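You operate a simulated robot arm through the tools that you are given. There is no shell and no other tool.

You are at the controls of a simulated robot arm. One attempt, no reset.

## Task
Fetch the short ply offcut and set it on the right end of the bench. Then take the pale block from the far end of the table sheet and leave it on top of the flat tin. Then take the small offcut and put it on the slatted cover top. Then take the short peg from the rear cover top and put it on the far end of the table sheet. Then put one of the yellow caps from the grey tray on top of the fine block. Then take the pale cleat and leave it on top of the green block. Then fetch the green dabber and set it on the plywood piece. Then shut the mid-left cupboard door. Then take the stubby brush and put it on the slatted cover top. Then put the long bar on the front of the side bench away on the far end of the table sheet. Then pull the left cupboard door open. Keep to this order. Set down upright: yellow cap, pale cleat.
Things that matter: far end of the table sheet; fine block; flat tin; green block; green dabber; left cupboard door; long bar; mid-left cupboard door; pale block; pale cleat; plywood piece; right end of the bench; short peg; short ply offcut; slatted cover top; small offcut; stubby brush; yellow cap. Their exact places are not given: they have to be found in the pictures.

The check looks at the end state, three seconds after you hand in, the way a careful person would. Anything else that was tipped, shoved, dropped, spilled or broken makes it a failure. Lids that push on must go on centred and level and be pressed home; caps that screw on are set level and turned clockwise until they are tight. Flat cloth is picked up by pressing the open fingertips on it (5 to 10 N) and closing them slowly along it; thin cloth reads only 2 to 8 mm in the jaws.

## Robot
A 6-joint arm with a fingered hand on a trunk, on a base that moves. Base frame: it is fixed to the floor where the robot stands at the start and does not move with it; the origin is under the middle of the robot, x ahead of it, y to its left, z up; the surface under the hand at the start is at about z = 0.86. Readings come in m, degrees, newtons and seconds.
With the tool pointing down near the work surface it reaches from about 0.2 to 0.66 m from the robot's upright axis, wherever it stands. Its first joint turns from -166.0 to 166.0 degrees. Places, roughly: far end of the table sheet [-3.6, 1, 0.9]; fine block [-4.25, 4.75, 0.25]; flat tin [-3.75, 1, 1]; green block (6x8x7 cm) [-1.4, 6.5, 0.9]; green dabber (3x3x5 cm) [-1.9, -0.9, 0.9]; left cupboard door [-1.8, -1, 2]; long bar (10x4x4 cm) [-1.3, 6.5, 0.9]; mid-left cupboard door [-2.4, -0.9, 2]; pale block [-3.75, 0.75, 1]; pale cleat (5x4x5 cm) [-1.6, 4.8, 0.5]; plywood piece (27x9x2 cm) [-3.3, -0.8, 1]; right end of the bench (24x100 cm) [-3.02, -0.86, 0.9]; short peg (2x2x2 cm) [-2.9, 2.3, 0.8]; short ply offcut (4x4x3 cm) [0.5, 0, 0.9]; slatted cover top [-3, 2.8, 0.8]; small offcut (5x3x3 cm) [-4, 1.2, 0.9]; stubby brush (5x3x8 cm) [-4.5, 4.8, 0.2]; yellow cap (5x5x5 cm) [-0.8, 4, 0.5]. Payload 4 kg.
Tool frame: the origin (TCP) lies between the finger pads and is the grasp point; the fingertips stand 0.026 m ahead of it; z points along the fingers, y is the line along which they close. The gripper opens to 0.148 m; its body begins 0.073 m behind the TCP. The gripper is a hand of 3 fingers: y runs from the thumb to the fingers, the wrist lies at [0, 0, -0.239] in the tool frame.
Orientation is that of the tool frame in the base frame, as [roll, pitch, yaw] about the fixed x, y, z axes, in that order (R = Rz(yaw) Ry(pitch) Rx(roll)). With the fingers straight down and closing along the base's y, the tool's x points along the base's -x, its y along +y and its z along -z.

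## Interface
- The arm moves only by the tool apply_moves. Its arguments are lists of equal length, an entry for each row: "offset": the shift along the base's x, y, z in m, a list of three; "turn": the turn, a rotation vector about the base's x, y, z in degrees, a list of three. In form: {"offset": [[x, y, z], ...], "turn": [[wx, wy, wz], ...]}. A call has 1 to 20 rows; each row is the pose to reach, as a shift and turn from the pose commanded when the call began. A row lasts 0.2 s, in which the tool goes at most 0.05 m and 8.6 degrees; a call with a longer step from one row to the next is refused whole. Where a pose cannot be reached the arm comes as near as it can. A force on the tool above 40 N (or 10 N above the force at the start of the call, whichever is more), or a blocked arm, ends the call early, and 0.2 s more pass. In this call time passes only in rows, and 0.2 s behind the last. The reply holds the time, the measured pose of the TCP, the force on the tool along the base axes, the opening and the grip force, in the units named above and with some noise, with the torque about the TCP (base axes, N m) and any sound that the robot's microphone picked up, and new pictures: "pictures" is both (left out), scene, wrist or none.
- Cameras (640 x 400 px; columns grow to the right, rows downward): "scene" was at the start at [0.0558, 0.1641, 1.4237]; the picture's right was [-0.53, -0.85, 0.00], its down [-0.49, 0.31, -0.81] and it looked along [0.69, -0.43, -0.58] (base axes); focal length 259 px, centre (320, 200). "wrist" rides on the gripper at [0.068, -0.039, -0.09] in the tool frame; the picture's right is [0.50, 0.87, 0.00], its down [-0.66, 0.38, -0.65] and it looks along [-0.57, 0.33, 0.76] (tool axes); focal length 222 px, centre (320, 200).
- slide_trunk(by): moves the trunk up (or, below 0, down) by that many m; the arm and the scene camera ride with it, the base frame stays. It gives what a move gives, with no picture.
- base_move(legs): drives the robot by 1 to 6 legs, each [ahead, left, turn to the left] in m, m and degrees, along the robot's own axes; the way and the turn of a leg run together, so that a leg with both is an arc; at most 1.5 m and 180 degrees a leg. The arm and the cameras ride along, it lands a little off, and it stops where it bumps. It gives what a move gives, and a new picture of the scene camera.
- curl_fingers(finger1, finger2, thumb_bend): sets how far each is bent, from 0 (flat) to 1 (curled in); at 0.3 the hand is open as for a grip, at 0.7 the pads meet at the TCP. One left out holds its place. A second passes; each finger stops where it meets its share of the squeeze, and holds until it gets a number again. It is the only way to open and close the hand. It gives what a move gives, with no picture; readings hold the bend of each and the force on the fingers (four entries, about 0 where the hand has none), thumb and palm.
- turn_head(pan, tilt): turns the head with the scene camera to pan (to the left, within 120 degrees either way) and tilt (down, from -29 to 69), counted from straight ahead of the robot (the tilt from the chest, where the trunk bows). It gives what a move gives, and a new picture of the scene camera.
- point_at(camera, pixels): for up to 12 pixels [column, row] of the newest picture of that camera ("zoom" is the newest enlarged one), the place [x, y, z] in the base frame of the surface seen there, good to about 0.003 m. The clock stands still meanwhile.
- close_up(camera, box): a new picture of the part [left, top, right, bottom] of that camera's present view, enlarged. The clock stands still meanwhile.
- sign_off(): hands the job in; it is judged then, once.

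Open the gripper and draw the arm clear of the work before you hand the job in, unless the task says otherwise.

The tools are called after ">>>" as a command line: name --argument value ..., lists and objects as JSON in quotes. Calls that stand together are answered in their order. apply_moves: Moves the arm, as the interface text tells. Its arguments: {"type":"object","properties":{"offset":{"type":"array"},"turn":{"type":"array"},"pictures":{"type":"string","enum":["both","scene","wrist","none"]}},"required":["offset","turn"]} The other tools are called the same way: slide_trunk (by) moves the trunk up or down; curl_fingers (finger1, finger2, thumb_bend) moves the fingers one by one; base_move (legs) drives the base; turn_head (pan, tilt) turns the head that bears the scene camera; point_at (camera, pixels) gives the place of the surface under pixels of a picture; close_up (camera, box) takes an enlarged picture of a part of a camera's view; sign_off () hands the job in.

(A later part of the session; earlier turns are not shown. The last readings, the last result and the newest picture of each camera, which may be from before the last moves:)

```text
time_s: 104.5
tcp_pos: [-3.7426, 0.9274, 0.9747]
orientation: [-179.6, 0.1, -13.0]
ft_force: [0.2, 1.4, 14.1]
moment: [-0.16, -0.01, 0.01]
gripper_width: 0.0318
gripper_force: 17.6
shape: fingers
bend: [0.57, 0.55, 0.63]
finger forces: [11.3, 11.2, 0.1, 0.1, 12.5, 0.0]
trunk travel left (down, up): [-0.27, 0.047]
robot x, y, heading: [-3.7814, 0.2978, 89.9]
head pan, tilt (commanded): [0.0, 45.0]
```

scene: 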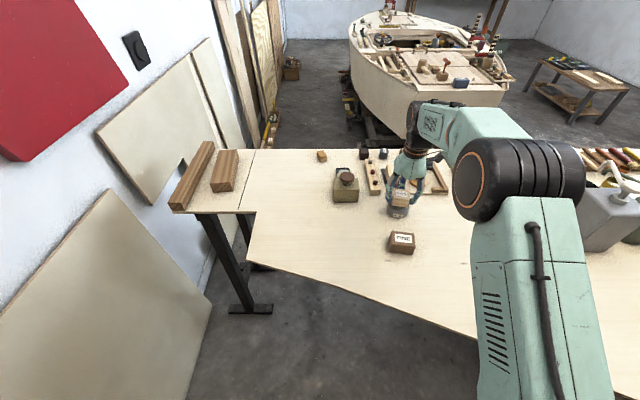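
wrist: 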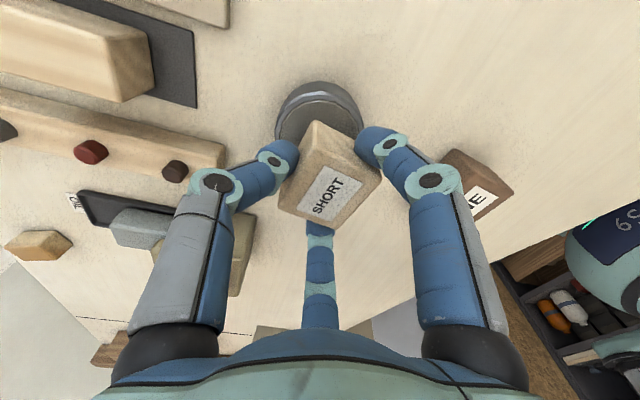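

Contact is firm (14 N). I ease 1.5 mm, open the fingers and rise.

>>> apply_moves --offset '[[0, 0, 0.0015]]' --turn '[[0, 0, 0]]' --pictures "none"

>>> curl_fingers --finger1 0.45 --finger2 0.45 --thumb_bend 0.5

>>> apply_moves --offset '[[0, 0, 0.02], [0, 0, 0.05], [0, 0, 0.1], [0, 0, 0.15], [0, -0.03, 0.19], [0, -0.07, 0.22]]' --turn '[[0, 0, 0], [0, 0, 0], [0, 0, 0], [0, 0, 0], [0, 0, 0], [0, 0, 0]]'

>>> close_up --camera "scene" --box '[300, 140, 492, 260]'

```text
time_s: 104.9
tcp_pos: [-3.7419, 0.9265, 0.9734]
orientation: [-179.8, 0.1, -13.1]
ft_force: [1.8, 1.9, 10.6]
moment: [-0.07, -0.01, 0.01]
gripper_width: 0.0322
gripper_force: 17.2
shape: fingers
bend: [0.57, 0.55, 0.63]
finger forces: [11.2, 10.9, 0.0, 0.0, 12.9, 0.0]
trunk travel left (down, up): [-0.27, 0.047]
robot x, y, heading: [-3.7839, 0.2978, 90.0]
head pan, tilt (commanded): [0.0, 45.0]
```

```text
time_s: 105.9
tcp_pos: [-3.7416, 0.9262, 0.9732]
orientation: [-179.7, 0.1, -13.0]
ft_force: [0.3, 0.3, -0.5]
moment: [-0.04, 0.01, 0.03]
gripper_width: 0.0701
gripper_force: 0.0
shape: fingers
bend: [0.45, 0.45, 0.5]
finger forces: [0.1, 0.0, 0.0, 0.1, 0.0, 0.0]
trunk travel left (down, up): [-0.27, 0.047]
robot x, y, heading: [-3.7812, 0.2995, 89.8]
head pan, tilt (commanded): [0.0, 45.0]
```

```text
time_s: 107.3
tcp_pos: [-3.744, 0.8553, 1.1936]
orientation: [-179.8, 0.2, -13.0]
ft_force: [0.3, 0.4, -0.3]
moment: [0.0, 0.02, 0.02]
gripper_width: 0.0699
gripper_force: 0.0
shape: fingers
bend: [0.45, 0.45, 0.5]
finger forces: [0.0, 0.0, 0.0, 0.1, 0.0, 0.0]
trunk travel left (down, up): [-0.27, 0.047]
robot x, y, heading: [-3.7835, 0.2991, 89.6]
head pan, tilt (commanded): [0.0, 45.0]
```

scene: 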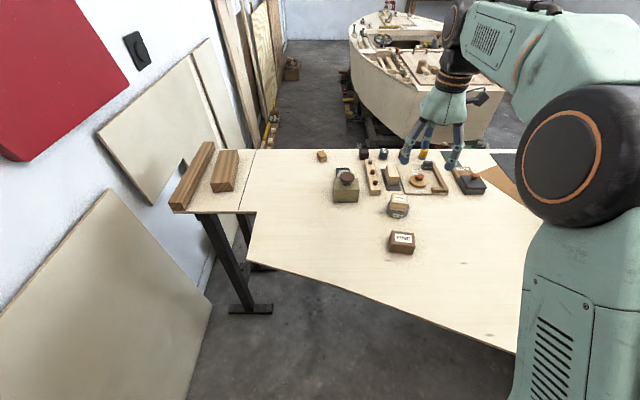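
wrist: 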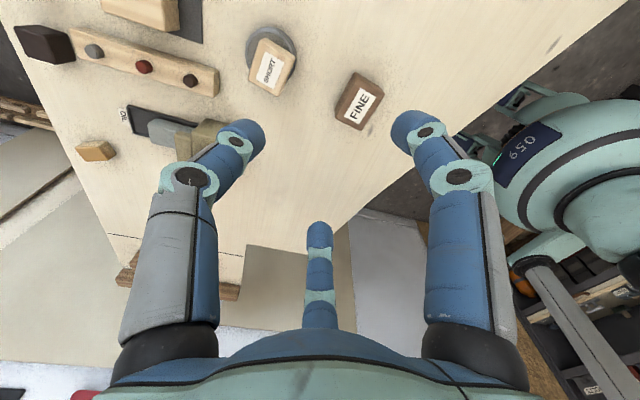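

```text
3.33 times, centred on (396, 200) of scene
```

zoom: 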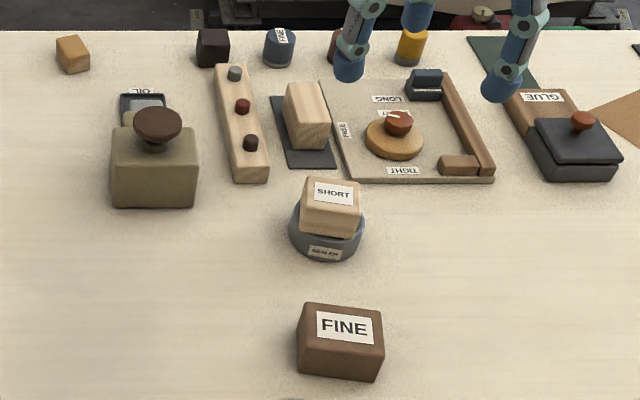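

The pale block rests centred on the tin. Next the small offcut at (-3.975,1.20), which I can only reach from the far side; I retract the hand and drive back to the corridor, then round the cart's near end.

>>> apply_moves --offset '[[0, -0.04, 0.03], [0, -0.08, 0.06], [0, -0.12, 0.08], [0, -0.16, 0.08], [-0.01, -0.2, 0.08], [-0.02, -0.24, 0.08]]' --turn '[[0, 0, 0], [0, 0, 0], [0, 0, 0], [0, 0, 0], [0, 0, 0], [0, 0, 0]]' --pictures "none"

>>> base_move --legs '[[-0.48, 0, 0], [0, -1.4, 0], [0, -1.35, 0]]'

```text
time_s: 108.7
tcp_pos: [-3.7649, 0.6164, 1.2729]
orientation: [-179.8, 0.1, -13.0]
ft_force: [-0.1, -1.1, 0.3]
moment: [0.0, 0.02, -0.01]
gripper_width: 0.0703
gripper_force: 0.0
shape: fingers
bend: [0.45, 0.45, 0.5]
finger forces: [0.0, 0.0, 0.0, 0.0, 0.0, 0.0]
trunk travel left (down, up): [-0.27, 0.047]
robot x, y, heading: [-3.7859, 0.2992, 89.7]
head pan, tilt (commanded): [0.0, 45.0]
```

```text
time_s: 135.1
tcp_pos: [-1.0199, 0.1197, 1.273]
orientation: [-179.8, 0.1, -13.9]
ft_force: [-0.3, -0.3, -0.1]
moment: [0.02, -0.01, 0.03]
gripper_width: 0.0698
gripper_force: 0.0
shape: fingers
bend: [0.45, 0.45, 0.5]
finger forces: [0.1, 0.0, 0.0, 0.0, 0.0, 0.1]
trunk travel left (down, up): [-0.27, 0.047]
robot x, y, heading: [-1.0426, -0.1977, 89.2]
head pan, tilt (commanded): [0.0, 45.0]
```

scene: 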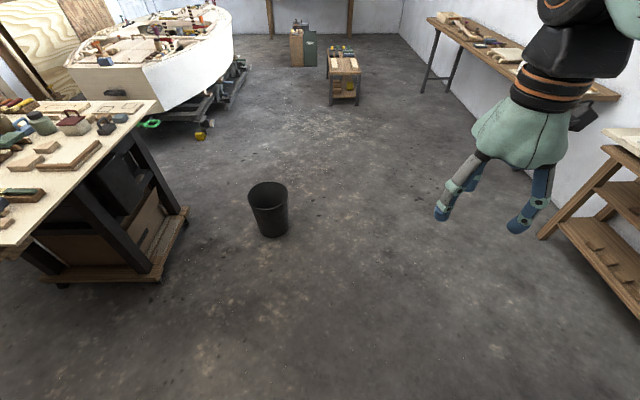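

I see bucket at (270,215), cart corner (155,280) and the boat trolley's wheel near (200,135). I measure these for the route.

>>> point_at --camera "scene" --pixels '[[270, 235], [290, 220], [160, 283], [188, 212], [155, 102], [200, 138], [150, 122], [240, 80], [215, 95], [545, 240], [280, 150], [65, 105]]'

```text
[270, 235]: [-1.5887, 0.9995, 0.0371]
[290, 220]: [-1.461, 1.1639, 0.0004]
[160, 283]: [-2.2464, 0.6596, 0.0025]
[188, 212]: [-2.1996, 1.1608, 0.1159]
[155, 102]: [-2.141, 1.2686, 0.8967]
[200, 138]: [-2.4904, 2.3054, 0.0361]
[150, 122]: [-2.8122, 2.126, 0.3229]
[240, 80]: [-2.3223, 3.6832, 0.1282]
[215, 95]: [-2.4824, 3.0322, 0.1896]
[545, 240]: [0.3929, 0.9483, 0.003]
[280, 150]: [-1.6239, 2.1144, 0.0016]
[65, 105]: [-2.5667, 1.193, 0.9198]
```

Passage between cart (y≤1.27) and boat bow (y≥2.1) is about 0.8 m. I drive ahead to y≈1.68 and look left along it.

>>> base_move --legs '[[1.0, 0, 0], [0.88, 0, 0]]'

>>> turn_head --pan 85 --tilt 25

```text
time_s: 144.5
tcp_pos: [-0.9802, 1.9879, 1.2735]
orientation: [-179.7, 0.0, -14.0]
ft_force: [0.0, 0.2, 0.5]
moment: [-0.02, -0.01, -0.02]
gripper_width: 0.07
gripper_force: 0.1
shape: fingers
bend: [0.45, 0.45, 0.5]
finger forces: [0.0, 0.0, 0.0, 0.1, 0.0, 0.0]
trunk travel left (down, up): [-0.27, 0.047]
robot x, y, heading: [-1.0085, 1.6684, 89.0]
head pan, tilt (commanded): [0.0, 45.0]
```

scene: 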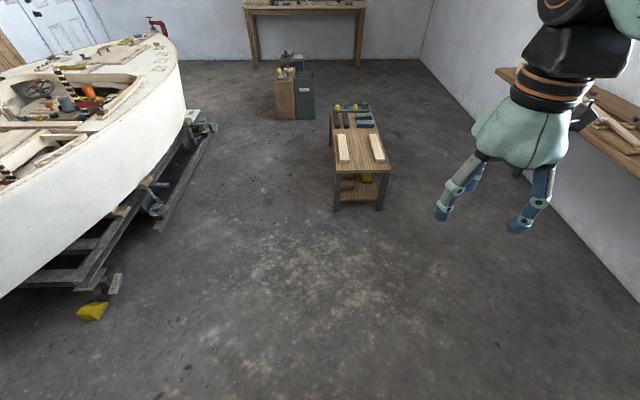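

```text
time_s: 146.1
tcp_pos: [-0.981, 1.9875, 1.2739]
orientation: [-179.8, 0.1, -13.9]
ft_force: [-0.2, 0.3, 0.6]
moment: [-0.01, -0.04, -0.01]
gripper_width: 0.0702
gripper_force: 0.0
shape: fingers
bend: [0.45, 0.45, 0.5]
finger forces: [0.0, 0.0, 0.0, 0.1, 0.0, 0.1]
trunk travel left (down, up): [-0.27, 0.047]
robot x, y, heading: [-1.0056, 1.6708, 88.8]
head pan, tilt (commanded): [85.0, 25.0]
```

scene: 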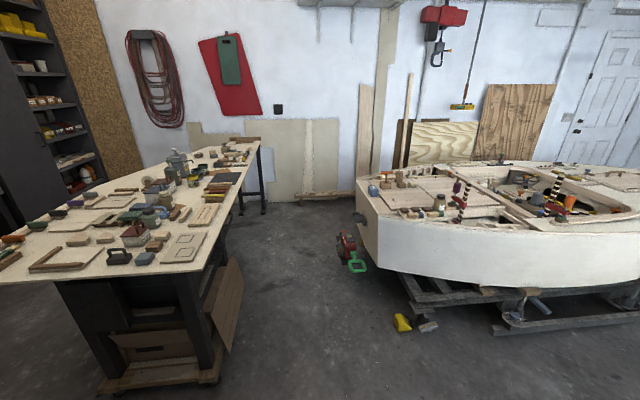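

The passage between the cart and the boat's bow is visible, with a winch handle at (355,262) and a yellow chock at (402,322). I measure its narrow points.

>>> point_at --camera "scene" --pixels '[[355, 262], [345, 245], [362, 218], [380, 260], [402, 325], [225, 345], [240, 270], [262, 205], [220, 270], [330, 195], [300, 260], [262, 150]]'

>>> close_up --camera "scene" --box '[160, 120, 480, 320]'

```text
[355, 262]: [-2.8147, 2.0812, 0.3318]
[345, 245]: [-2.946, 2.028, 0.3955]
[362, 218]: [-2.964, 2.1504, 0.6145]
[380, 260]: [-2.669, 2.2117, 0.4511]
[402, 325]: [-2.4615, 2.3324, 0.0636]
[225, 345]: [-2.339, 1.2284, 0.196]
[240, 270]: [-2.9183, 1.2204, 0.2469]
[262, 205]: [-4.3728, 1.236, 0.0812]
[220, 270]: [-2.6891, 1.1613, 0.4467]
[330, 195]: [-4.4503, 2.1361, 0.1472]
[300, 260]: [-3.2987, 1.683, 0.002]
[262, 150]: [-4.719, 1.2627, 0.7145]
```

```text
2.00 times, centred on (320, 220) of scene
```

zoom: 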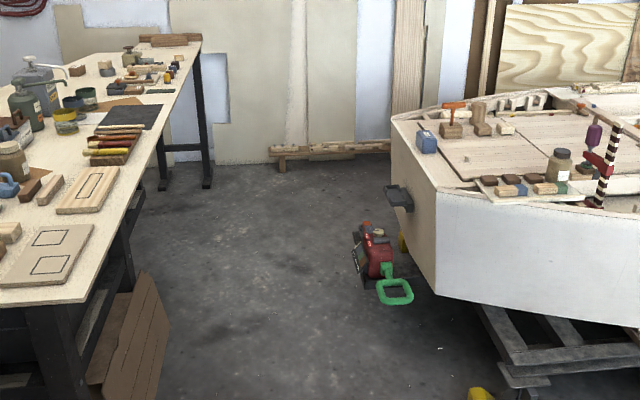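

Gap is about y 1.25–2.03. I look down at my own base to learn its half-width before driving through.

>>> turn_head --pan 0 --tilt 69

>>> turn_head --pan -90 --tilt 69

```text
time_s: 147.7
tcp_pos: [-0.9828, 1.9874, 1.2727]
orientation: [-179.9, 0.2, -14.0]
ft_force: [0.1, 0.7, 0.5]
moment: [-0.01, 0.02, 0.01]
gripper_width: 0.0702
gripper_force: 0.0
shape: fingers
bend: [0.45, 0.45, 0.5]
finger forces: [0.0, 0.1, 0.0, 0.0, 0.0, 0.0]
trunk travel left (down, up): [-0.27, 0.047]
robot x, y, heading: [-1.0069, 1.672, 89.3]
head pan, tilt (commanded): [0.0, 68.8]
```

scene: 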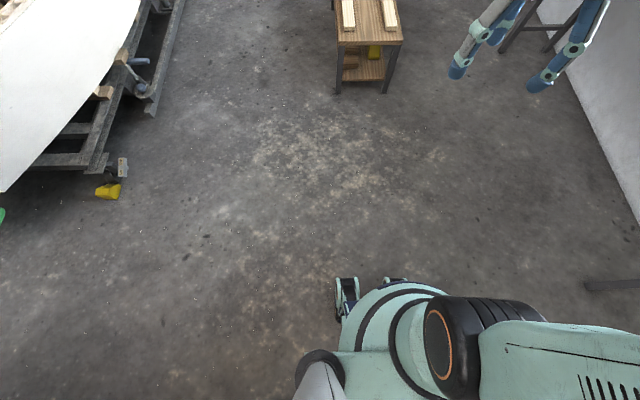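

```text
time_s: 149.3
tcp_pos: [-0.9819, 1.9866, 1.2745]
orientation: [-179.7, 0.0, -14.0]
ft_force: [0.7, -0.5, -0.2]
moment: [-0.02, 0.03, 0.01]
gripper_width: 0.0702
gripper_force: 0.0
shape: fingers
bend: [0.45, 0.45, 0.5]
finger forces: [0.0, 0.0, 0.0, 0.1, 0.0, 0.0]
trunk travel left (down, up): [-0.27, 0.047]
robot x, y, heading: [-1.0061, 1.6662, 89.0]
head pan, tilt (commanded): [-90.0, 68.8]
```

scene: 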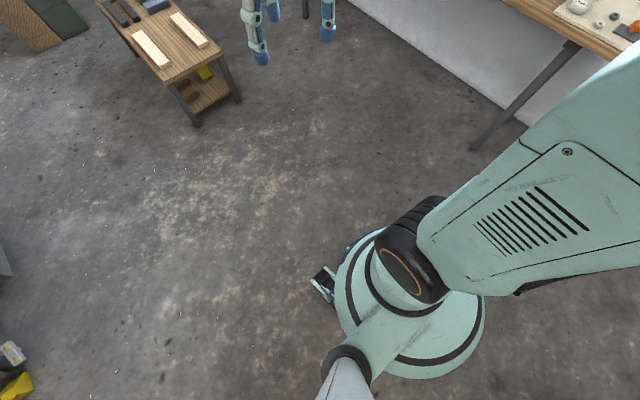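

I measure the base's rim and feet in this view, e.g. (320,290), (345,310), (430,375), (482,330).

>>> point_at --camera "scene" --pixels '[[318, 285], [325, 300], [338, 310], [430, 377], [480, 330], [350, 245], [385, 350]]'

```text
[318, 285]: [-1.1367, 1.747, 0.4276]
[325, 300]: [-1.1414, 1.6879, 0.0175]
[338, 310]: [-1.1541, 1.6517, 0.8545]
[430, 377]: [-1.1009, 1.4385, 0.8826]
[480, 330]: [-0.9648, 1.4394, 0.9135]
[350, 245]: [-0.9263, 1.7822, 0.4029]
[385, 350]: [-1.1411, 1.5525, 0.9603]
```

The robot is slim (torso radius ≈0.15 m), so the gap is fine. I turn left to heading 180 and drive along y≈1.64 to x≈-3.95.

>>> base_move --legs '[[0, 0, 91], [1.45, 0.02, 0], [1.45, 0.01, 0]]'

>>> turn_head --pan 0 --tilt 30

```text
time_s: 167.1
tcp_pos: [-4.2165, 1.6915, 1.2732]
orientation: [-179.8, 0.1, 75.9]
ft_force: [-0.9, 0.4, 0.5]
moment: [-0.01, 0.02, 0.03]
gripper_width: 0.0701
gripper_force: 0.0
shape: fingers
bend: [0.45, 0.45, 0.5]
finger forces: [0.0, 0.1, 0.0, 0.0, 0.0, 0.0]
trunk travel left (down, up): [-0.27, 0.047]
robot x, y, heading: [-3.8952, 1.6662, 179.0]
head pan, tilt (commanded): [-90.0, 68.8]
```

scene: 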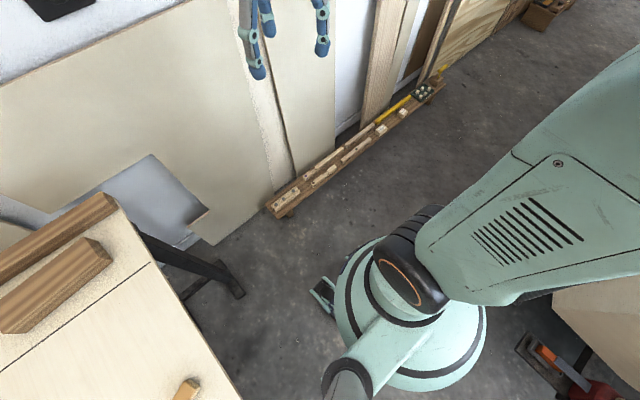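

```text
time_s: 168.8
tcp_pos: [-4.2156, 1.6924, 1.2731]
orientation: [-179.8, 0.1, 76.0]
ft_force: [-0.5, 0.3, -0.9]
moment: [0.0, 0.03, 0.0]
gripper_width: 0.0702
gripper_force: 0.0
shape: fingers
bend: [0.45, 0.45, 0.5]
finger forces: [0.0, 0.0, 0.0, 0.1, 0.0, 0.0]
trunk travel left (down, up): [-0.27, 0.047]
robot x, y, heading: [-3.8974, 1.6652, 179.2]
head pan, tilt (commanded): [0.0, 30.0]
```

scene: 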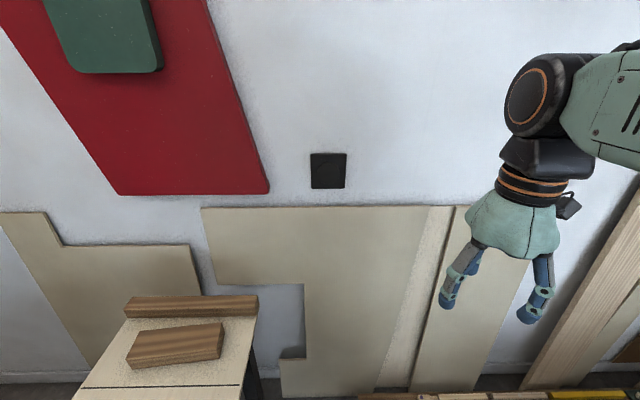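

Arrived at (-3.897,1.665). I turn left to face the sheet from its far side.

>>> base_move --legs '[[0, 0, 91]]'

>>> turn_head --pan 0 --tilt 45

```text
time_s: 173.1
tcp_pos: [-3.9162, 1.348, 1.2747]
orientation: [-179.8, 0.1, 167.1]
ft_force: [0.2, 1.0, 0.3]
moment: [0.02, -0.01, 0.01]
gripper_width: 0.0701
gripper_force: 0.0
shape: fingers
bend: [0.45, 0.45, 0.5]
finger forces: [0.1, 0.1, 0.0, 0.0, 0.0, 0.0]
trunk travel left (down, up): [-0.27, 0.047]
robot x, y, heading: [-3.8925, 1.6672, -89.9]
head pan, tilt (commanded): [0.0, 30.0]
```

scene: 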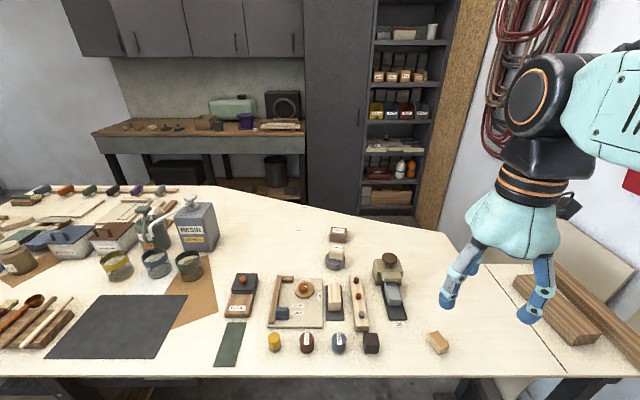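

```text
time_s: 173.8
tcp_pos: [-3.9159, 1.3492, 1.273]
orientation: [-179.8, 0.1, 167.2]
ft_force: [0.0, -1.8, 0.3]
moment: [-0.02, 0.01, 0.0]
gripper_width: 0.07
gripper_force: 0.2
shape: fingers
bend: [0.45, 0.45, 0.5]
finger forces: [0.0, 0.0, 0.0, 0.0, 0.1, 0.0]
trunk travel left (down, up): [-0.27, 0.047]
robot x, y, heading: [-3.8982, 1.6696, -89.8]
head pan, tilt (commanded): [0.0, 45.0]
```

scene: 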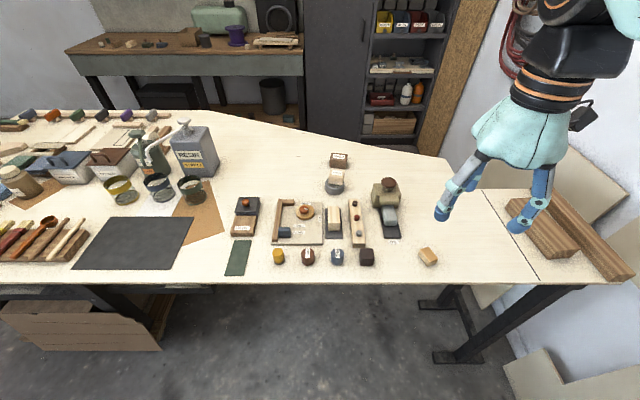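

The small offcut is at (428,257). I zoom there to measure its corners and neighbours.

>>> close_up --camera "scene" --box '[340, 190, 500, 290]'

>>> point_at --camera "zoom" --pixels '[[318, 235], [360, 230], [345, 270], [395, 262], [350, 250], [325, 262], [370, 290], [105, 245], [200, 195], [240, 300]]'

```text
4.00 times, centred on (420, 240) of scene
```

zoom: 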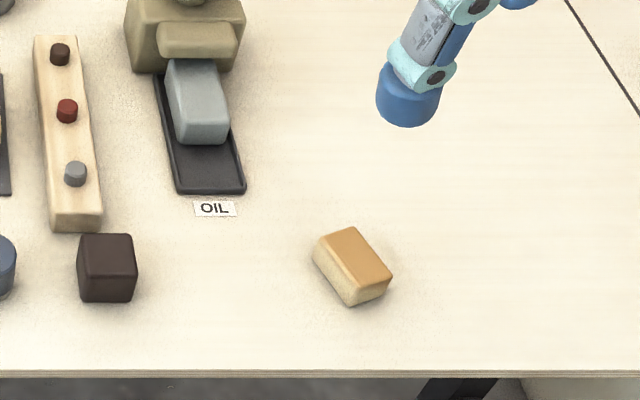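

```text
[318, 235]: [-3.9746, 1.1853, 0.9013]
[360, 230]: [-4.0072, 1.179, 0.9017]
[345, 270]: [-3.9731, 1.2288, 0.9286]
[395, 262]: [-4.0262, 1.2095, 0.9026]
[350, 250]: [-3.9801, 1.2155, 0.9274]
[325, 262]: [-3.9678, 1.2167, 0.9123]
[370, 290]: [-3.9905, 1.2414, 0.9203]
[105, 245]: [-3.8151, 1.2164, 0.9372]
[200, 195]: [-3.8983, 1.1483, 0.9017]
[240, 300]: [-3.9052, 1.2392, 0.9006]
```

The offcut's centre is about (-3.983,1.213). I bring the hand over it at z≈1.06 with yaw about 155 and look with the wrist camera.

>>> apply_moves --offset '[[-0.011, -0.022, -0.035], [-0.022, -0.044, -0.07], [-0.034, -0.067, -0.105], [-0.045, -0.089, -0.14], [-0.056, -0.111, -0.175], [-0.067, -0.133, -0.21]]' --turn '[[0, 0, -3], [0, 0, -6], [0, 0, -9], [0, 0, -12], [0, 0, -12], [0, 0, -12]]'

>>> close_up --camera "wrist" --box '[224, 40, 416, 160]'

```text
time_s: 175.2
tcp_pos: [-3.9848, 1.2149, 1.063]
orientation: [-179.7, 0.2, 155.2]
ft_force: [-0.6, 0.0, -0.6]
moment: [0.01, 0.01, -0.04]
gripper_width: 0.0701
gripper_force: 0.1
shape: fingers
bend: [0.45, 0.45, 0.5]
finger forces: [0.1, 0.0, 0.1, 0.0, 0.0, 0.0]
trunk travel left (down, up): [-0.27, 0.047]
robot x, y, heading: [-3.9009, 1.6653, -89.8]
head pan, tilt (commanded): [0.0, 45.0]
```

scene: 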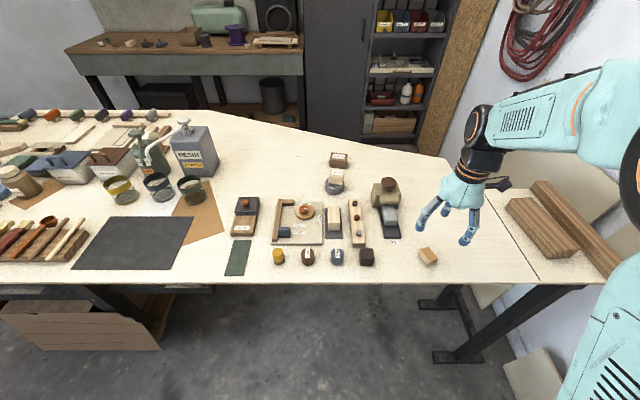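
wrist: 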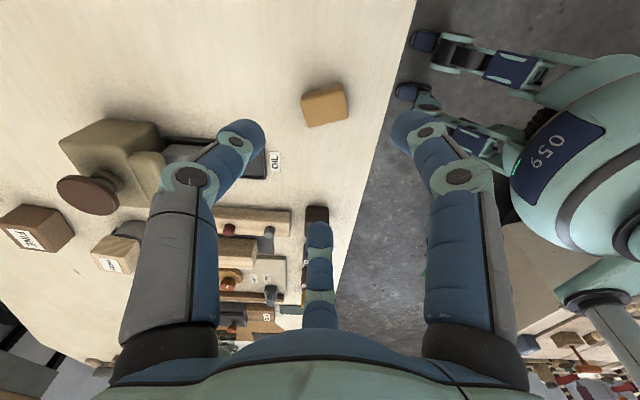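

```text
3.33 times, centred on (320, 100) of wrist
```

zoom: 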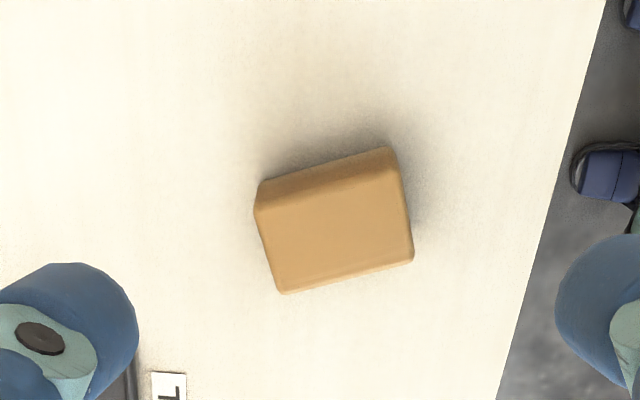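

>>> point_at --camera "zoom" --pixels '[[265, 212], [390, 185], [285, 285], [405, 258], [335, 235], [262, 190], [385, 155], [555, 150]]'

```text
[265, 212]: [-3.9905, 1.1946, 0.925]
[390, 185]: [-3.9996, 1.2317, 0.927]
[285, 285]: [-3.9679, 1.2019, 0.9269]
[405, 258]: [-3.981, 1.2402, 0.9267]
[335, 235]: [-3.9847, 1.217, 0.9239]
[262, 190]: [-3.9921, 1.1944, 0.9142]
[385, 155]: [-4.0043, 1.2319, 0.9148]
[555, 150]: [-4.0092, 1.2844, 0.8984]
```

Offcut centre (-3.985,1.217), long axis at about 106°. I rotate to yaw≈106 so the thumb meets one long face and the two fingers the other, then descend to z≈0.938.

>>> apply_moves --offset '[[0, 0.001, 0], [0, 0.002, 0], [0, 0.002, 0], [0, 0.002, 0], [0, 0.002, 0], [0, 0.002, 0], [0, 0.002, -0.04], [0, 0.002, -0.075], [0, 0.002, -0.105], [0, 0.002, -0.124]]' --turn '[[0, 0, -8.2], [0, 0, -16.4], [0, 0, -24.6], [0, 0, -32.8], [0, 0, -41], [0, 0, -49], [0, 0, -49], [0, 0, -49], [0, 0, -49], [0, 0, -49]]'

```text
time_s: 177.4
tcp_pos: [-3.9838, 1.2188, 0.9401]
orientation: [-179.9, 0.0, 106.0]
ft_force: [0.1, -0.5, -0.3]
moment: [0.04, -0.02, -0.01]
gripper_width: 0.0699
gripper_force: 0.0
shape: fingers
bend: [0.45, 0.45, 0.5]
finger forces: [0.0, 0.0, 0.0, 0.1, 0.0, 0.0]
trunk travel left (down, up): [-0.27, 0.047]
robot x, y, heading: [-3.8992, 1.665, -90.0]
head pan, tilt (commanded): [0.0, 45.0]
```

scene: 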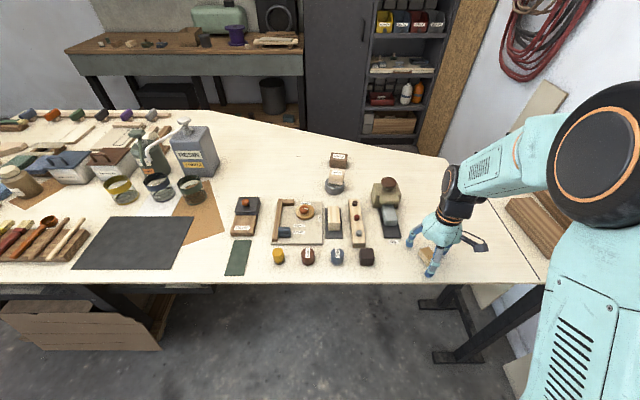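
wrist: 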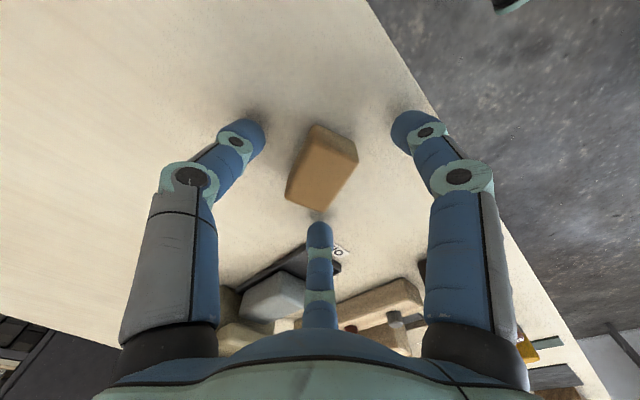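

The offcut lies well between the fingers at (322,165). I close, first partly, then to the squeeze.

>>> curl_fingers --finger1 0.55 --finger2 0.55 --thumb_bend 0.58

>>> curl_fingers --finger1 0.7 --finger2 0.7 --thumb_bend 0.7

>>> close_up --camera "wrist" --box '[160, 60, 480, 260]'

```text
time_s: 178.4
tcp_pos: [-3.9838, 1.218, 0.94]
orientation: [-179.9, 0.1, 106.1]
ft_force: [-0.4, 0.1, -0.2]
moment: [0.0, -0.01, 0.0]
gripper_width: 0.0428
gripper_force: 0.1
shape: fingers
bend: [0.55, 0.55, 0.57]
finger forces: [0.0, 0.0, 0.1, 0.1, 0.0, 0.1]
trunk travel left (down, up): [-0.27, 0.047]
robot x, y, heading: [-3.9007, 1.6713, -89.7]
head pan, tilt (commanded): [0.0, 45.0]
```

```text
time_s: 179.4
tcp_pos: [-3.9833, 1.2175, 0.9391]
orientation: [-179.9, 0.1, 106.0]
ft_force: [0.0, -0.1, 0.0]
moment: [-0.01, 0.02, 0.02]
gripper_width: 0.0263
gripper_force: 12.9
shape: fingers
bend: [0.59, 0.61, 0.64]
finger forces: [7.6, 7.6, 0.1, 0.0, 9.3, 0.1]
trunk travel left (down, up): [-0.27, 0.047]
robot x, y, heading: [-3.8961, 1.6671, -89.7]
head pan, tilt (commanded): [0.0, 45.0]
```

```text
2.00 times, centred on (320, 160) of wrist
```

zoom: 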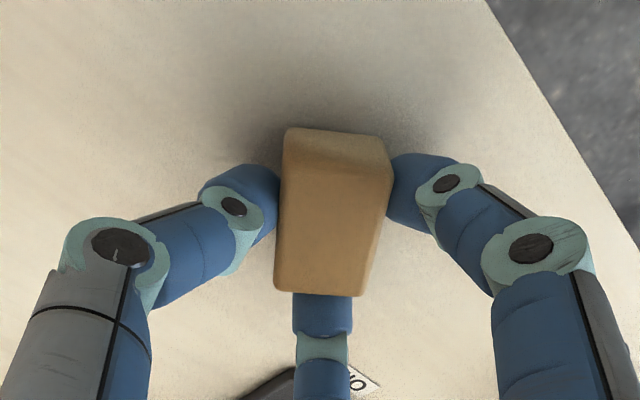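

The offcut turned a little but is held by all three fingers (7.6/7.6/9.3 N). I lift 5 cm and check that it holds.

>>> apply_moves --offset '[[0, 0, 0.01], [0, 0, 0.03], [0, 0, 0.05]]' --turn '[[0, 0, 0], [0, 0, 0], [0, 0, 0]]' --pictures "wrist"

```text
time_s: 180.2
tcp_pos: [-3.983, 1.2174, 0.9894]
orientation: [-179.8, 0.1, 106.1]
ft_force: [0.1, 1.1, -0.4]
moment: [0.02, 0.03, -0.01]
gripper_width: 0.0264
gripper_force: 12.2
shape: fingers
bend: [0.59, 0.61, 0.64]
finger forces: [7.7, 7.5, 0.0, 0.1, 9.3, 0.0]
trunk travel left (down, up): [-0.27, 0.047]
robot x, y, heading: [-3.8957, 1.665, -89.8]
head pan, tilt (commanded): [0.0, 45.0]
```

wrist: 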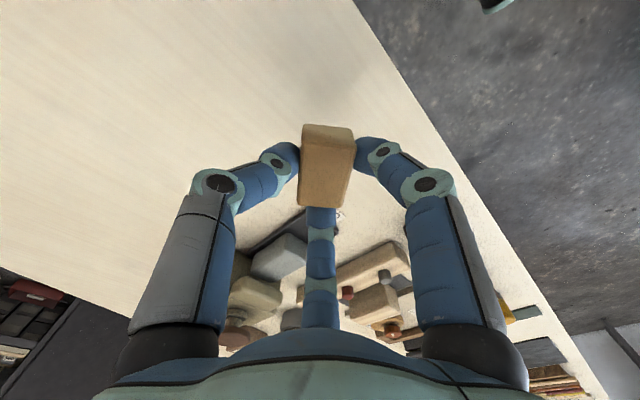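

Held firmly. I raise and retract the hand, then turn left toward the boat to look for the slatted cover.

>>> apply_moves --offset '[[0, 0, 0.04], [0, 0, 0.09], [0, 0.01, 0.14], [0.01, 0.03, 0.19], [0.02, 0.06, 0.23], [0.03, 0.09, 0.27], [0.04, 0.12, 0.28]]' --turn '[[0, 0, 0], [0, 0, 0], [0, 0, 0], [0, 0, 0], [0, 0, 0], [0, 0, 0], [0, 0, 0]]' --pictures "none"

>>> base_move --legs '[[0, 0, 140]]'

>>> turn_head --pan 0 --tilt 25

```text
refused: row 3 steps farther than a row can; nothing moved
```

```text
time_s: 186.4
tcp_pos: [-3.5417, 1.9556, 0.9896]
orientation: [-179.8, 0.0, -114.0]
ft_force: [0.4, 0.2, 0.0]
moment: [-0.01, 0.01, -0.01]
gripper_width: 0.026
gripper_force: 12.1
shape: fingers
bend: [0.6, 0.61, 0.64]
finger forces: [7.4, 7.4, 0.1, 0.1, 9.0, 0.0]
trunk travel left (down, up): [-0.27, 0.047]
robot x, y, heading: [-3.8999, 1.668, 49.8]
head pan, tilt (commanded): [0.0, 45.0]
```

scene: 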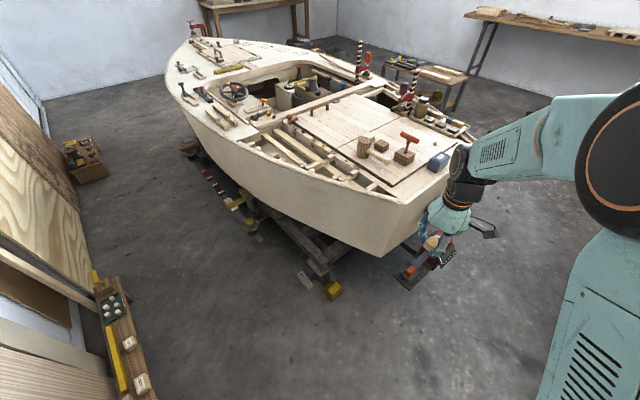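

```text
time_s: 187.2
tcp_pos: [-3.5416, 1.9567, 0.9895]
orientation: [-179.7, 0.2, -114.0]
ft_force: [0.9, 0.3, -1.0]
moment: [-0.01, -0.03, -0.05]
gripper_width: 0.0259
gripper_force: 11.8
shape: fingers
bend: [0.6, 0.61, 0.64]
finger forces: [7.4, 7.4, 0.0, 0.0, 9.0, 0.1]
trunk travel left (down, up): [-0.27, 0.047]
robot x, y, heading: [-3.8984, 1.6668, 49.9]
head pan, tilt (commanded): [0.0, 25.0]
```

scene: 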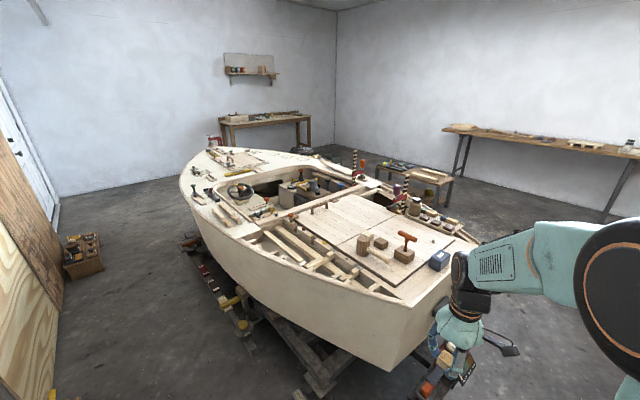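

The raise was refused (step too long) and the base turned with the hand low; forces show no contact, but I must check the table. First I raise the hand now, then look back at the sheet.

>>> apply_moves --offset '[[0, 0, 0.045], [0, 0, 0.09], [0, 0, 0.135], [0, 0, 0.18], [0, 0, 0.225], [0, 0, 0.265]]' --turn '[[0, 0, 0], [0, 0, 0], [0, 0, 0], [0, 0, 0], [0, 0, 0], [0, 0, 0]]' --pictures "none"

>>> turn_head --pan -120 --tilt 40

```text
time_s: 188.6
tcp_pos: [-3.5417, 1.9549, 1.2561]
orientation: [-179.8, 0.2, -114.1]
ft_force: [-0.3, 0.1, -0.9]
moment: [-0.04, -0.02, -0.01]
gripper_width: 0.026
gripper_force: 11.4
shape: fingers
bend: [0.6, 0.61, 0.64]
finger forces: [7.5, 7.2, 0.1, 0.0, 9.0, 0.0]
trunk travel left (down, up): [-0.27, 0.047]
robot x, y, heading: [-3.9026, 1.6664, 49.8]
head pan, tilt (commanded): [0.0, 25.0]
```

```text
time_s: 190.6
tcp_pos: [-3.5418, 1.9548, 1.2552]
orientation: [-179.7, 0.1, -114.0]
ft_force: [0.2, 0.2, -0.7]
moment: [-0.01, 0.01, -0.01]
gripper_width: 0.0258
gripper_force: 12.2
shape: fingers
bend: [0.6, 0.61, 0.64]
finger forces: [7.5, 7.2, 0.0, 0.0, 9.0, 0.0]
trunk travel left (down, up): [-0.27, 0.047]
robot x, y, heading: [-3.8948, 1.6692, 49.8]
head pan, tilt (commanded): [-120.0, 40.0]
```

scene: 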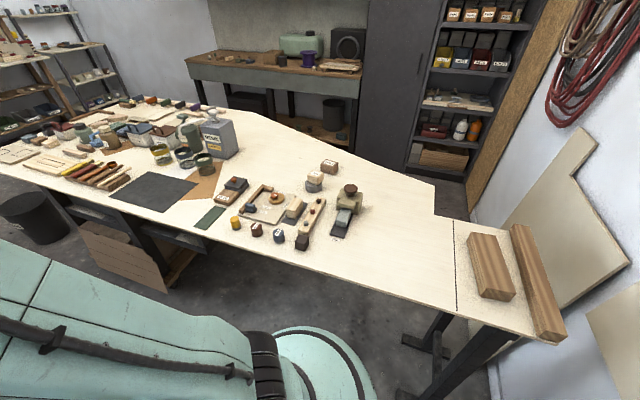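

The row of small cups stands as before; I check the positions of the dark cube and cups, and zoom on them.

>>> close_up --camera "scene" --box '[200, 150, 400, 275]'

>>> point_at --camera "zoom" --pixels '[[325, 285], [250, 270], [182, 250], [117, 225], [368, 90], [370, 110]]'

```text
3.20 times, centred on (300, 212) of scene
```

zoom: 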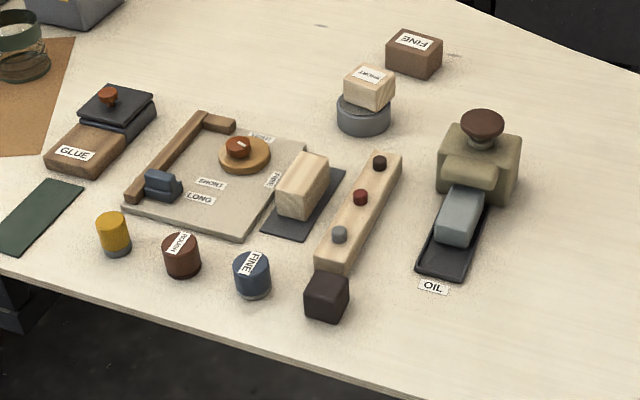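

```text
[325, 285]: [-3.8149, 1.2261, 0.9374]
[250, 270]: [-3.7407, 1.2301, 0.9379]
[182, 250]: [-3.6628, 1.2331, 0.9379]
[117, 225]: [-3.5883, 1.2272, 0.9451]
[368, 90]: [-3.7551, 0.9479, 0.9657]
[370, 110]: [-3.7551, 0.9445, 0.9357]
```

All is undisturbed. Now I look at the boat's covers to find the slatted cover top and the peg.

>>> turn_head --pan -10 --tilt 30

>>> close_up --camera "scene" --box '[150, 100, 470, 300]'

```text
time_s: 192.5
tcp_pos: [-3.5413, 1.9555, 1.2551]
orientation: [-179.8, 0.0, -114.1]
ft_force: [0.0, 0.2, 0.1]
moment: [0.01, -0.01, -0.02]
gripper_width: 0.0258
gripper_force: 11.4
shape: fingers
bend: [0.6, 0.61, 0.64]
finger forces: [7.5, 7.1, 0.0, 0.0, 9.0, 0.1]
trunk travel left (down, up): [-0.27, 0.047]
robot x, y, heading: [-3.8949, 1.6657, 50.0]
head pan, tilt (commanded): [-10.0, 30.0]
```

scene: 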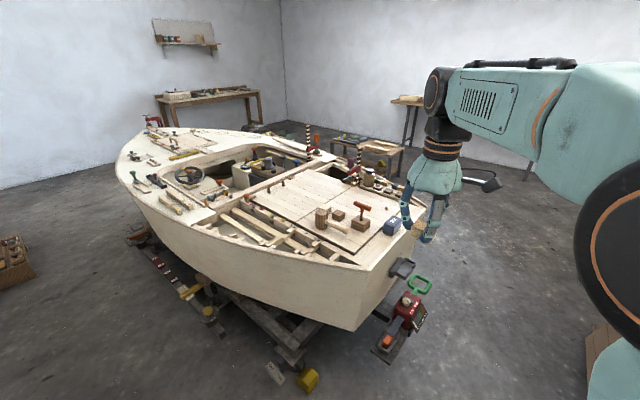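

```text
2.00 times, centred on (310, 200) of scene
```

zoom: 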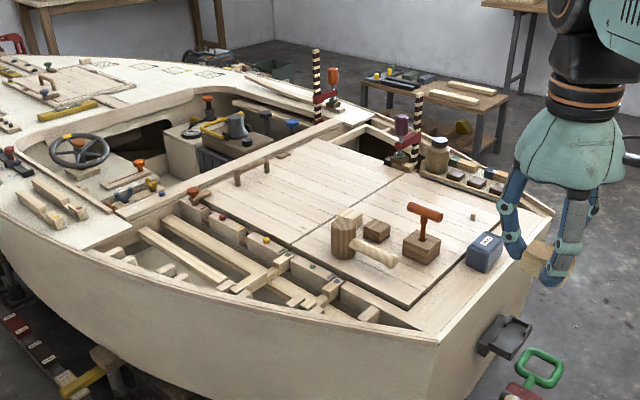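

I see a further slatted cover around (300,190) and a rear cover with a mallet and a tiny peg at (474,215). I measure them and the boat's edges.

>>> point_at --camera "zoom" --pixels '[[300, 190], [474, 212], [400, 275], [435, 335], [545, 210], [250, 180], [215, 185], [290, 243], [390, 180], [340, 160], [260, 215], [200, 260]]'

>>> point_at --camera "zoom" --pixels '[[416, 100], [400, 125], [437, 145], [423, 210], [345, 220], [270, 158], [235, 180], [350, 190], [320, 210], [440, 110], [480, 195], [375, 225]]'

```text
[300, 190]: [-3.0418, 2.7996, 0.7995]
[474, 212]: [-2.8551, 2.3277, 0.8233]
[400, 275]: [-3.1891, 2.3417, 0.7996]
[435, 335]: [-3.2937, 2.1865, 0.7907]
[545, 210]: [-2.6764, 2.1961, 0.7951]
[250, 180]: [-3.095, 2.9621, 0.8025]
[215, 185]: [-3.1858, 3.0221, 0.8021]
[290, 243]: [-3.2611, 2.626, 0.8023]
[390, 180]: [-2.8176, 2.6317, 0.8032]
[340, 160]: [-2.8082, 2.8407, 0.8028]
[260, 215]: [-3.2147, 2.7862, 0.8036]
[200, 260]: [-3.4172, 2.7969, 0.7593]
```

```text
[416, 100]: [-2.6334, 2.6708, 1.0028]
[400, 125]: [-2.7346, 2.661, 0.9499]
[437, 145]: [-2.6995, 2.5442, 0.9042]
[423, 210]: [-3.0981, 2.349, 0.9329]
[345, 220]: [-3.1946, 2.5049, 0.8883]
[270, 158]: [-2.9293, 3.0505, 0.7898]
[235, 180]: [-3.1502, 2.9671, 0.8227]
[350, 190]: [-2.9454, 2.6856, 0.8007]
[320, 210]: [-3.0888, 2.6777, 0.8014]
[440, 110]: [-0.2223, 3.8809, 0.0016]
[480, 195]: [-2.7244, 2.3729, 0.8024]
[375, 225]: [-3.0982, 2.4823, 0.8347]
```

The slatted cover spans x≈-3.26…-2.8, y≈2.63…3.02 at z 0.80; I'd reach it from the port side. I measure the port-side floor obstacles and gunwale.

>>> point_at --camera "scene" --pixels '[[308, 382], [272, 372], [205, 318], [188, 292], [150, 265], [130, 240], [240, 250], [200, 220], [290, 275], [335, 310], [165, 300], [380, 350]]'

>>> turn_head --pan 30 --tilt 35

```text
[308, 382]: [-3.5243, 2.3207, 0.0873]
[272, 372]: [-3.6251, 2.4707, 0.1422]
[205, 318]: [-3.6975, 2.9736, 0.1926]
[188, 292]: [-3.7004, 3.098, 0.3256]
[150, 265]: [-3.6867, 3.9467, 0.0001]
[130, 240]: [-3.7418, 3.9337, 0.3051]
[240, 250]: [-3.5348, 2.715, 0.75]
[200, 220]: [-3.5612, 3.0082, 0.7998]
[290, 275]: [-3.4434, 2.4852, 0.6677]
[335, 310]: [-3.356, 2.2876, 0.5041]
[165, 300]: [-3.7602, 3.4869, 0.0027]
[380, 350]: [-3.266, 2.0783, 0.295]
```

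```text
time_s: 193.6
tcp_pos: [-3.5419, 1.955, 1.2558]
orientation: [-179.8, 0.1, -114.1]
ft_force: [-0.2, 0.6, -0.4]
moment: [0.0, -0.02, 0.02]
gripper_width: 0.0259
gripper_force: 12.2
shape: fingers
bend: [0.6, 0.61, 0.64]
finger forces: [7.5, 7.1, 0.0, 0.0, 9.0, 0.0]
trunk travel left (down, up): [-0.27, 0.047]
robot x, y, heading: [-3.8994, 1.6712, 50.0]
head pan, tilt (commanded): [30.0, 35.0]
```

scene: 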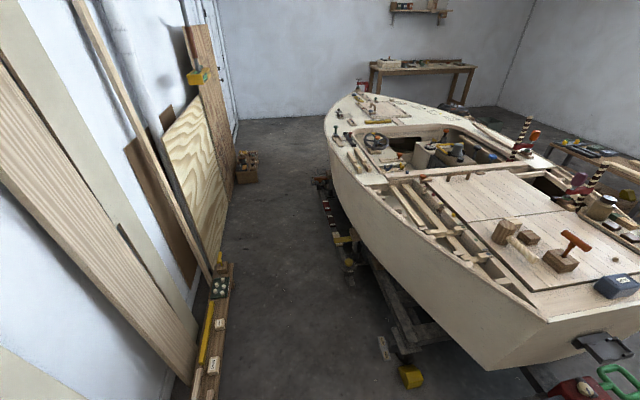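

The trolley juts out too far on the port side, so I'll place the offcut from the starboard side. I turn to face +x and drive back along y≈1.66 to x≈-1.9, then turn toward the boat's starboard side.

>>> base_move --legs '[[0, 0, -50], [1.3, 0, 0], [0.75, 0, 0], [0, 0, 90]]'

>>> turn_head --pan 40 --tilt 35

```text
time_s: 209.8
tcp_pos: [-1.7612, 2.1452, 1.256]
orientation: [-179.8, 0.1, -74.5]
ft_force: [-0.2, 0.4, 0.3]
moment: [0.02, 0.0, -0.02]
gripper_width: 0.0254
gripper_force: 11.8
shape: fingers
bend: [0.6, 0.62, 0.64]
finger forces: [7.1, 7.0, 0.0, 0.0, 8.6, 0.0]
trunk travel left (down, up): [-0.27, 0.047]
robot x, y, heading: [-1.8536, 1.6967, 89.5]
head pan, tilt (commanded): [30.0, 35.0]
```

scene: 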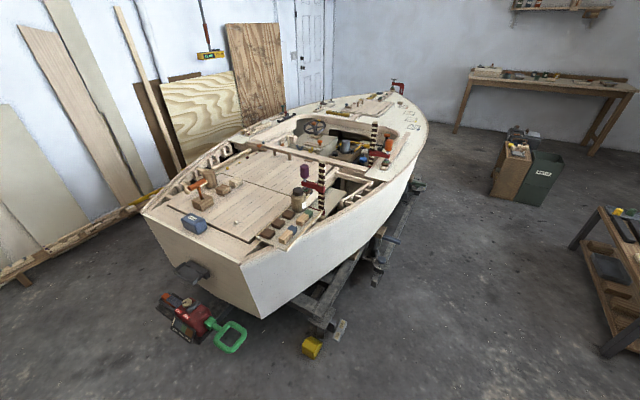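

```text
time_s: 210.5
tcp_pos: [-1.7624, 2.1447, 1.2562]
orientation: [-179.9, 0.1, -74.4]
ft_force: [0.8, -0.2, 0.7]
moment: [0.0, 0.0, -0.02]
gripper_width: 0.0255
gripper_force: 11.4
shape: fingers
bend: [0.6, 0.62, 0.64]
finger forces: [7.3, 7.1, 0.0, 0.1, 8.7, 0.0]
trunk travel left (down, up): [-0.27, 0.047]
robot x, y, heading: [-1.8561, 1.7005, 89.6]
head pan, tilt (commanded): [40.0, 35.0]
```

scene: 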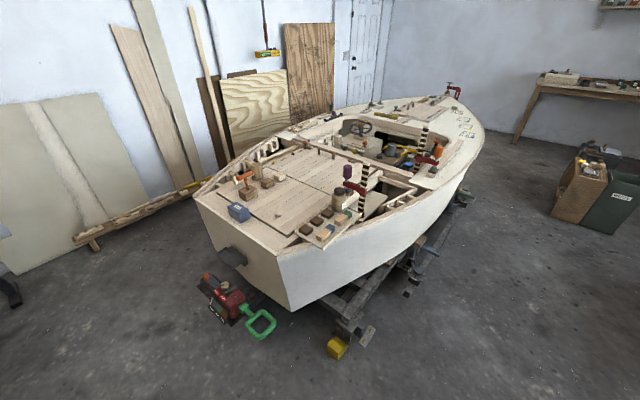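

From here I measure the starboard gunwale, trolley parts and the cover's starboard edge.

>>> point_at --camera "scene" --pixels '[[337, 350], [368, 335], [410, 292], [430, 250], [460, 200], [345, 240], [395, 210], [360, 180], [320, 175], [275, 215], [350, 220], [385, 200]]'

>>> close_up --camera "scene" --box '[190, 90, 510, 290]'

```text
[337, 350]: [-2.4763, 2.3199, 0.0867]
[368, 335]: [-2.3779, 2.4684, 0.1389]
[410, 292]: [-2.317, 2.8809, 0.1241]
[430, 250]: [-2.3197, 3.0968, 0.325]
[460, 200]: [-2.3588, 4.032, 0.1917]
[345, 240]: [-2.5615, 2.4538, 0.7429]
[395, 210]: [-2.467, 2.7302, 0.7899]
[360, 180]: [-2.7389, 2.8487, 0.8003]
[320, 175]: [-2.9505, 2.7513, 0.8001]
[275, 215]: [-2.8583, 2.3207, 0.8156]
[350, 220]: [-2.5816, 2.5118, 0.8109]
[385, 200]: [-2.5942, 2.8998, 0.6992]
```

```text
2.00 times, centred on (350, 190) of scene
```

zoom: 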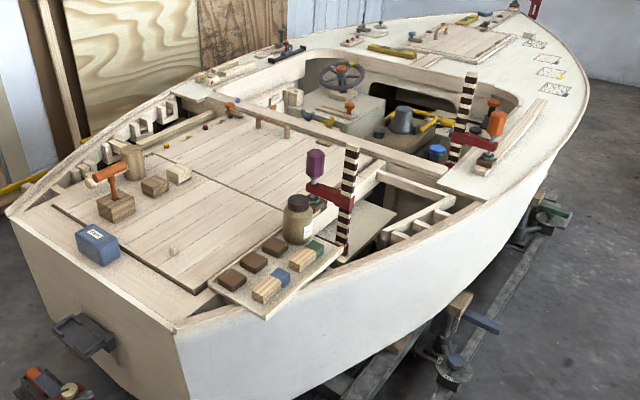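

The trolley's starboard parts reach x≈-2.32, so it matters how wide my base is at floor level. I take a wrist picture to measure my base's feet.

>>> apply_moves --offset '[[0, 0, 0.001]]' --turn '[[0, 0, 0]]' --pictures "wrist"

```text
time_s: 210.9
tcp_pos: [-1.7614, 2.1441, 1.2572]
orientation: [-179.8, 0.1, -74.4]
ft_force: [-1.1, 0.1, 0.0]
moment: [0.03, 0.0, 0.0]
gripper_width: 0.0254
gripper_force: 11.2
shape: fingers
bend: [0.6, 0.62, 0.64]
finger forces: [7.1, 7.0, 0.0, 0.1, 8.7, 0.0]
trunk travel left (down, up): [-0.27, 0.047]
robot x, y, heading: [-1.8509, 1.6993, 89.3]
head pan, tilt (commanded): [40.0, 35.0]
```

wrist: 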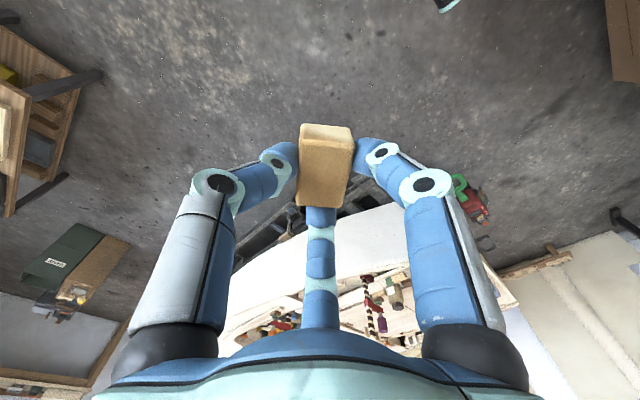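

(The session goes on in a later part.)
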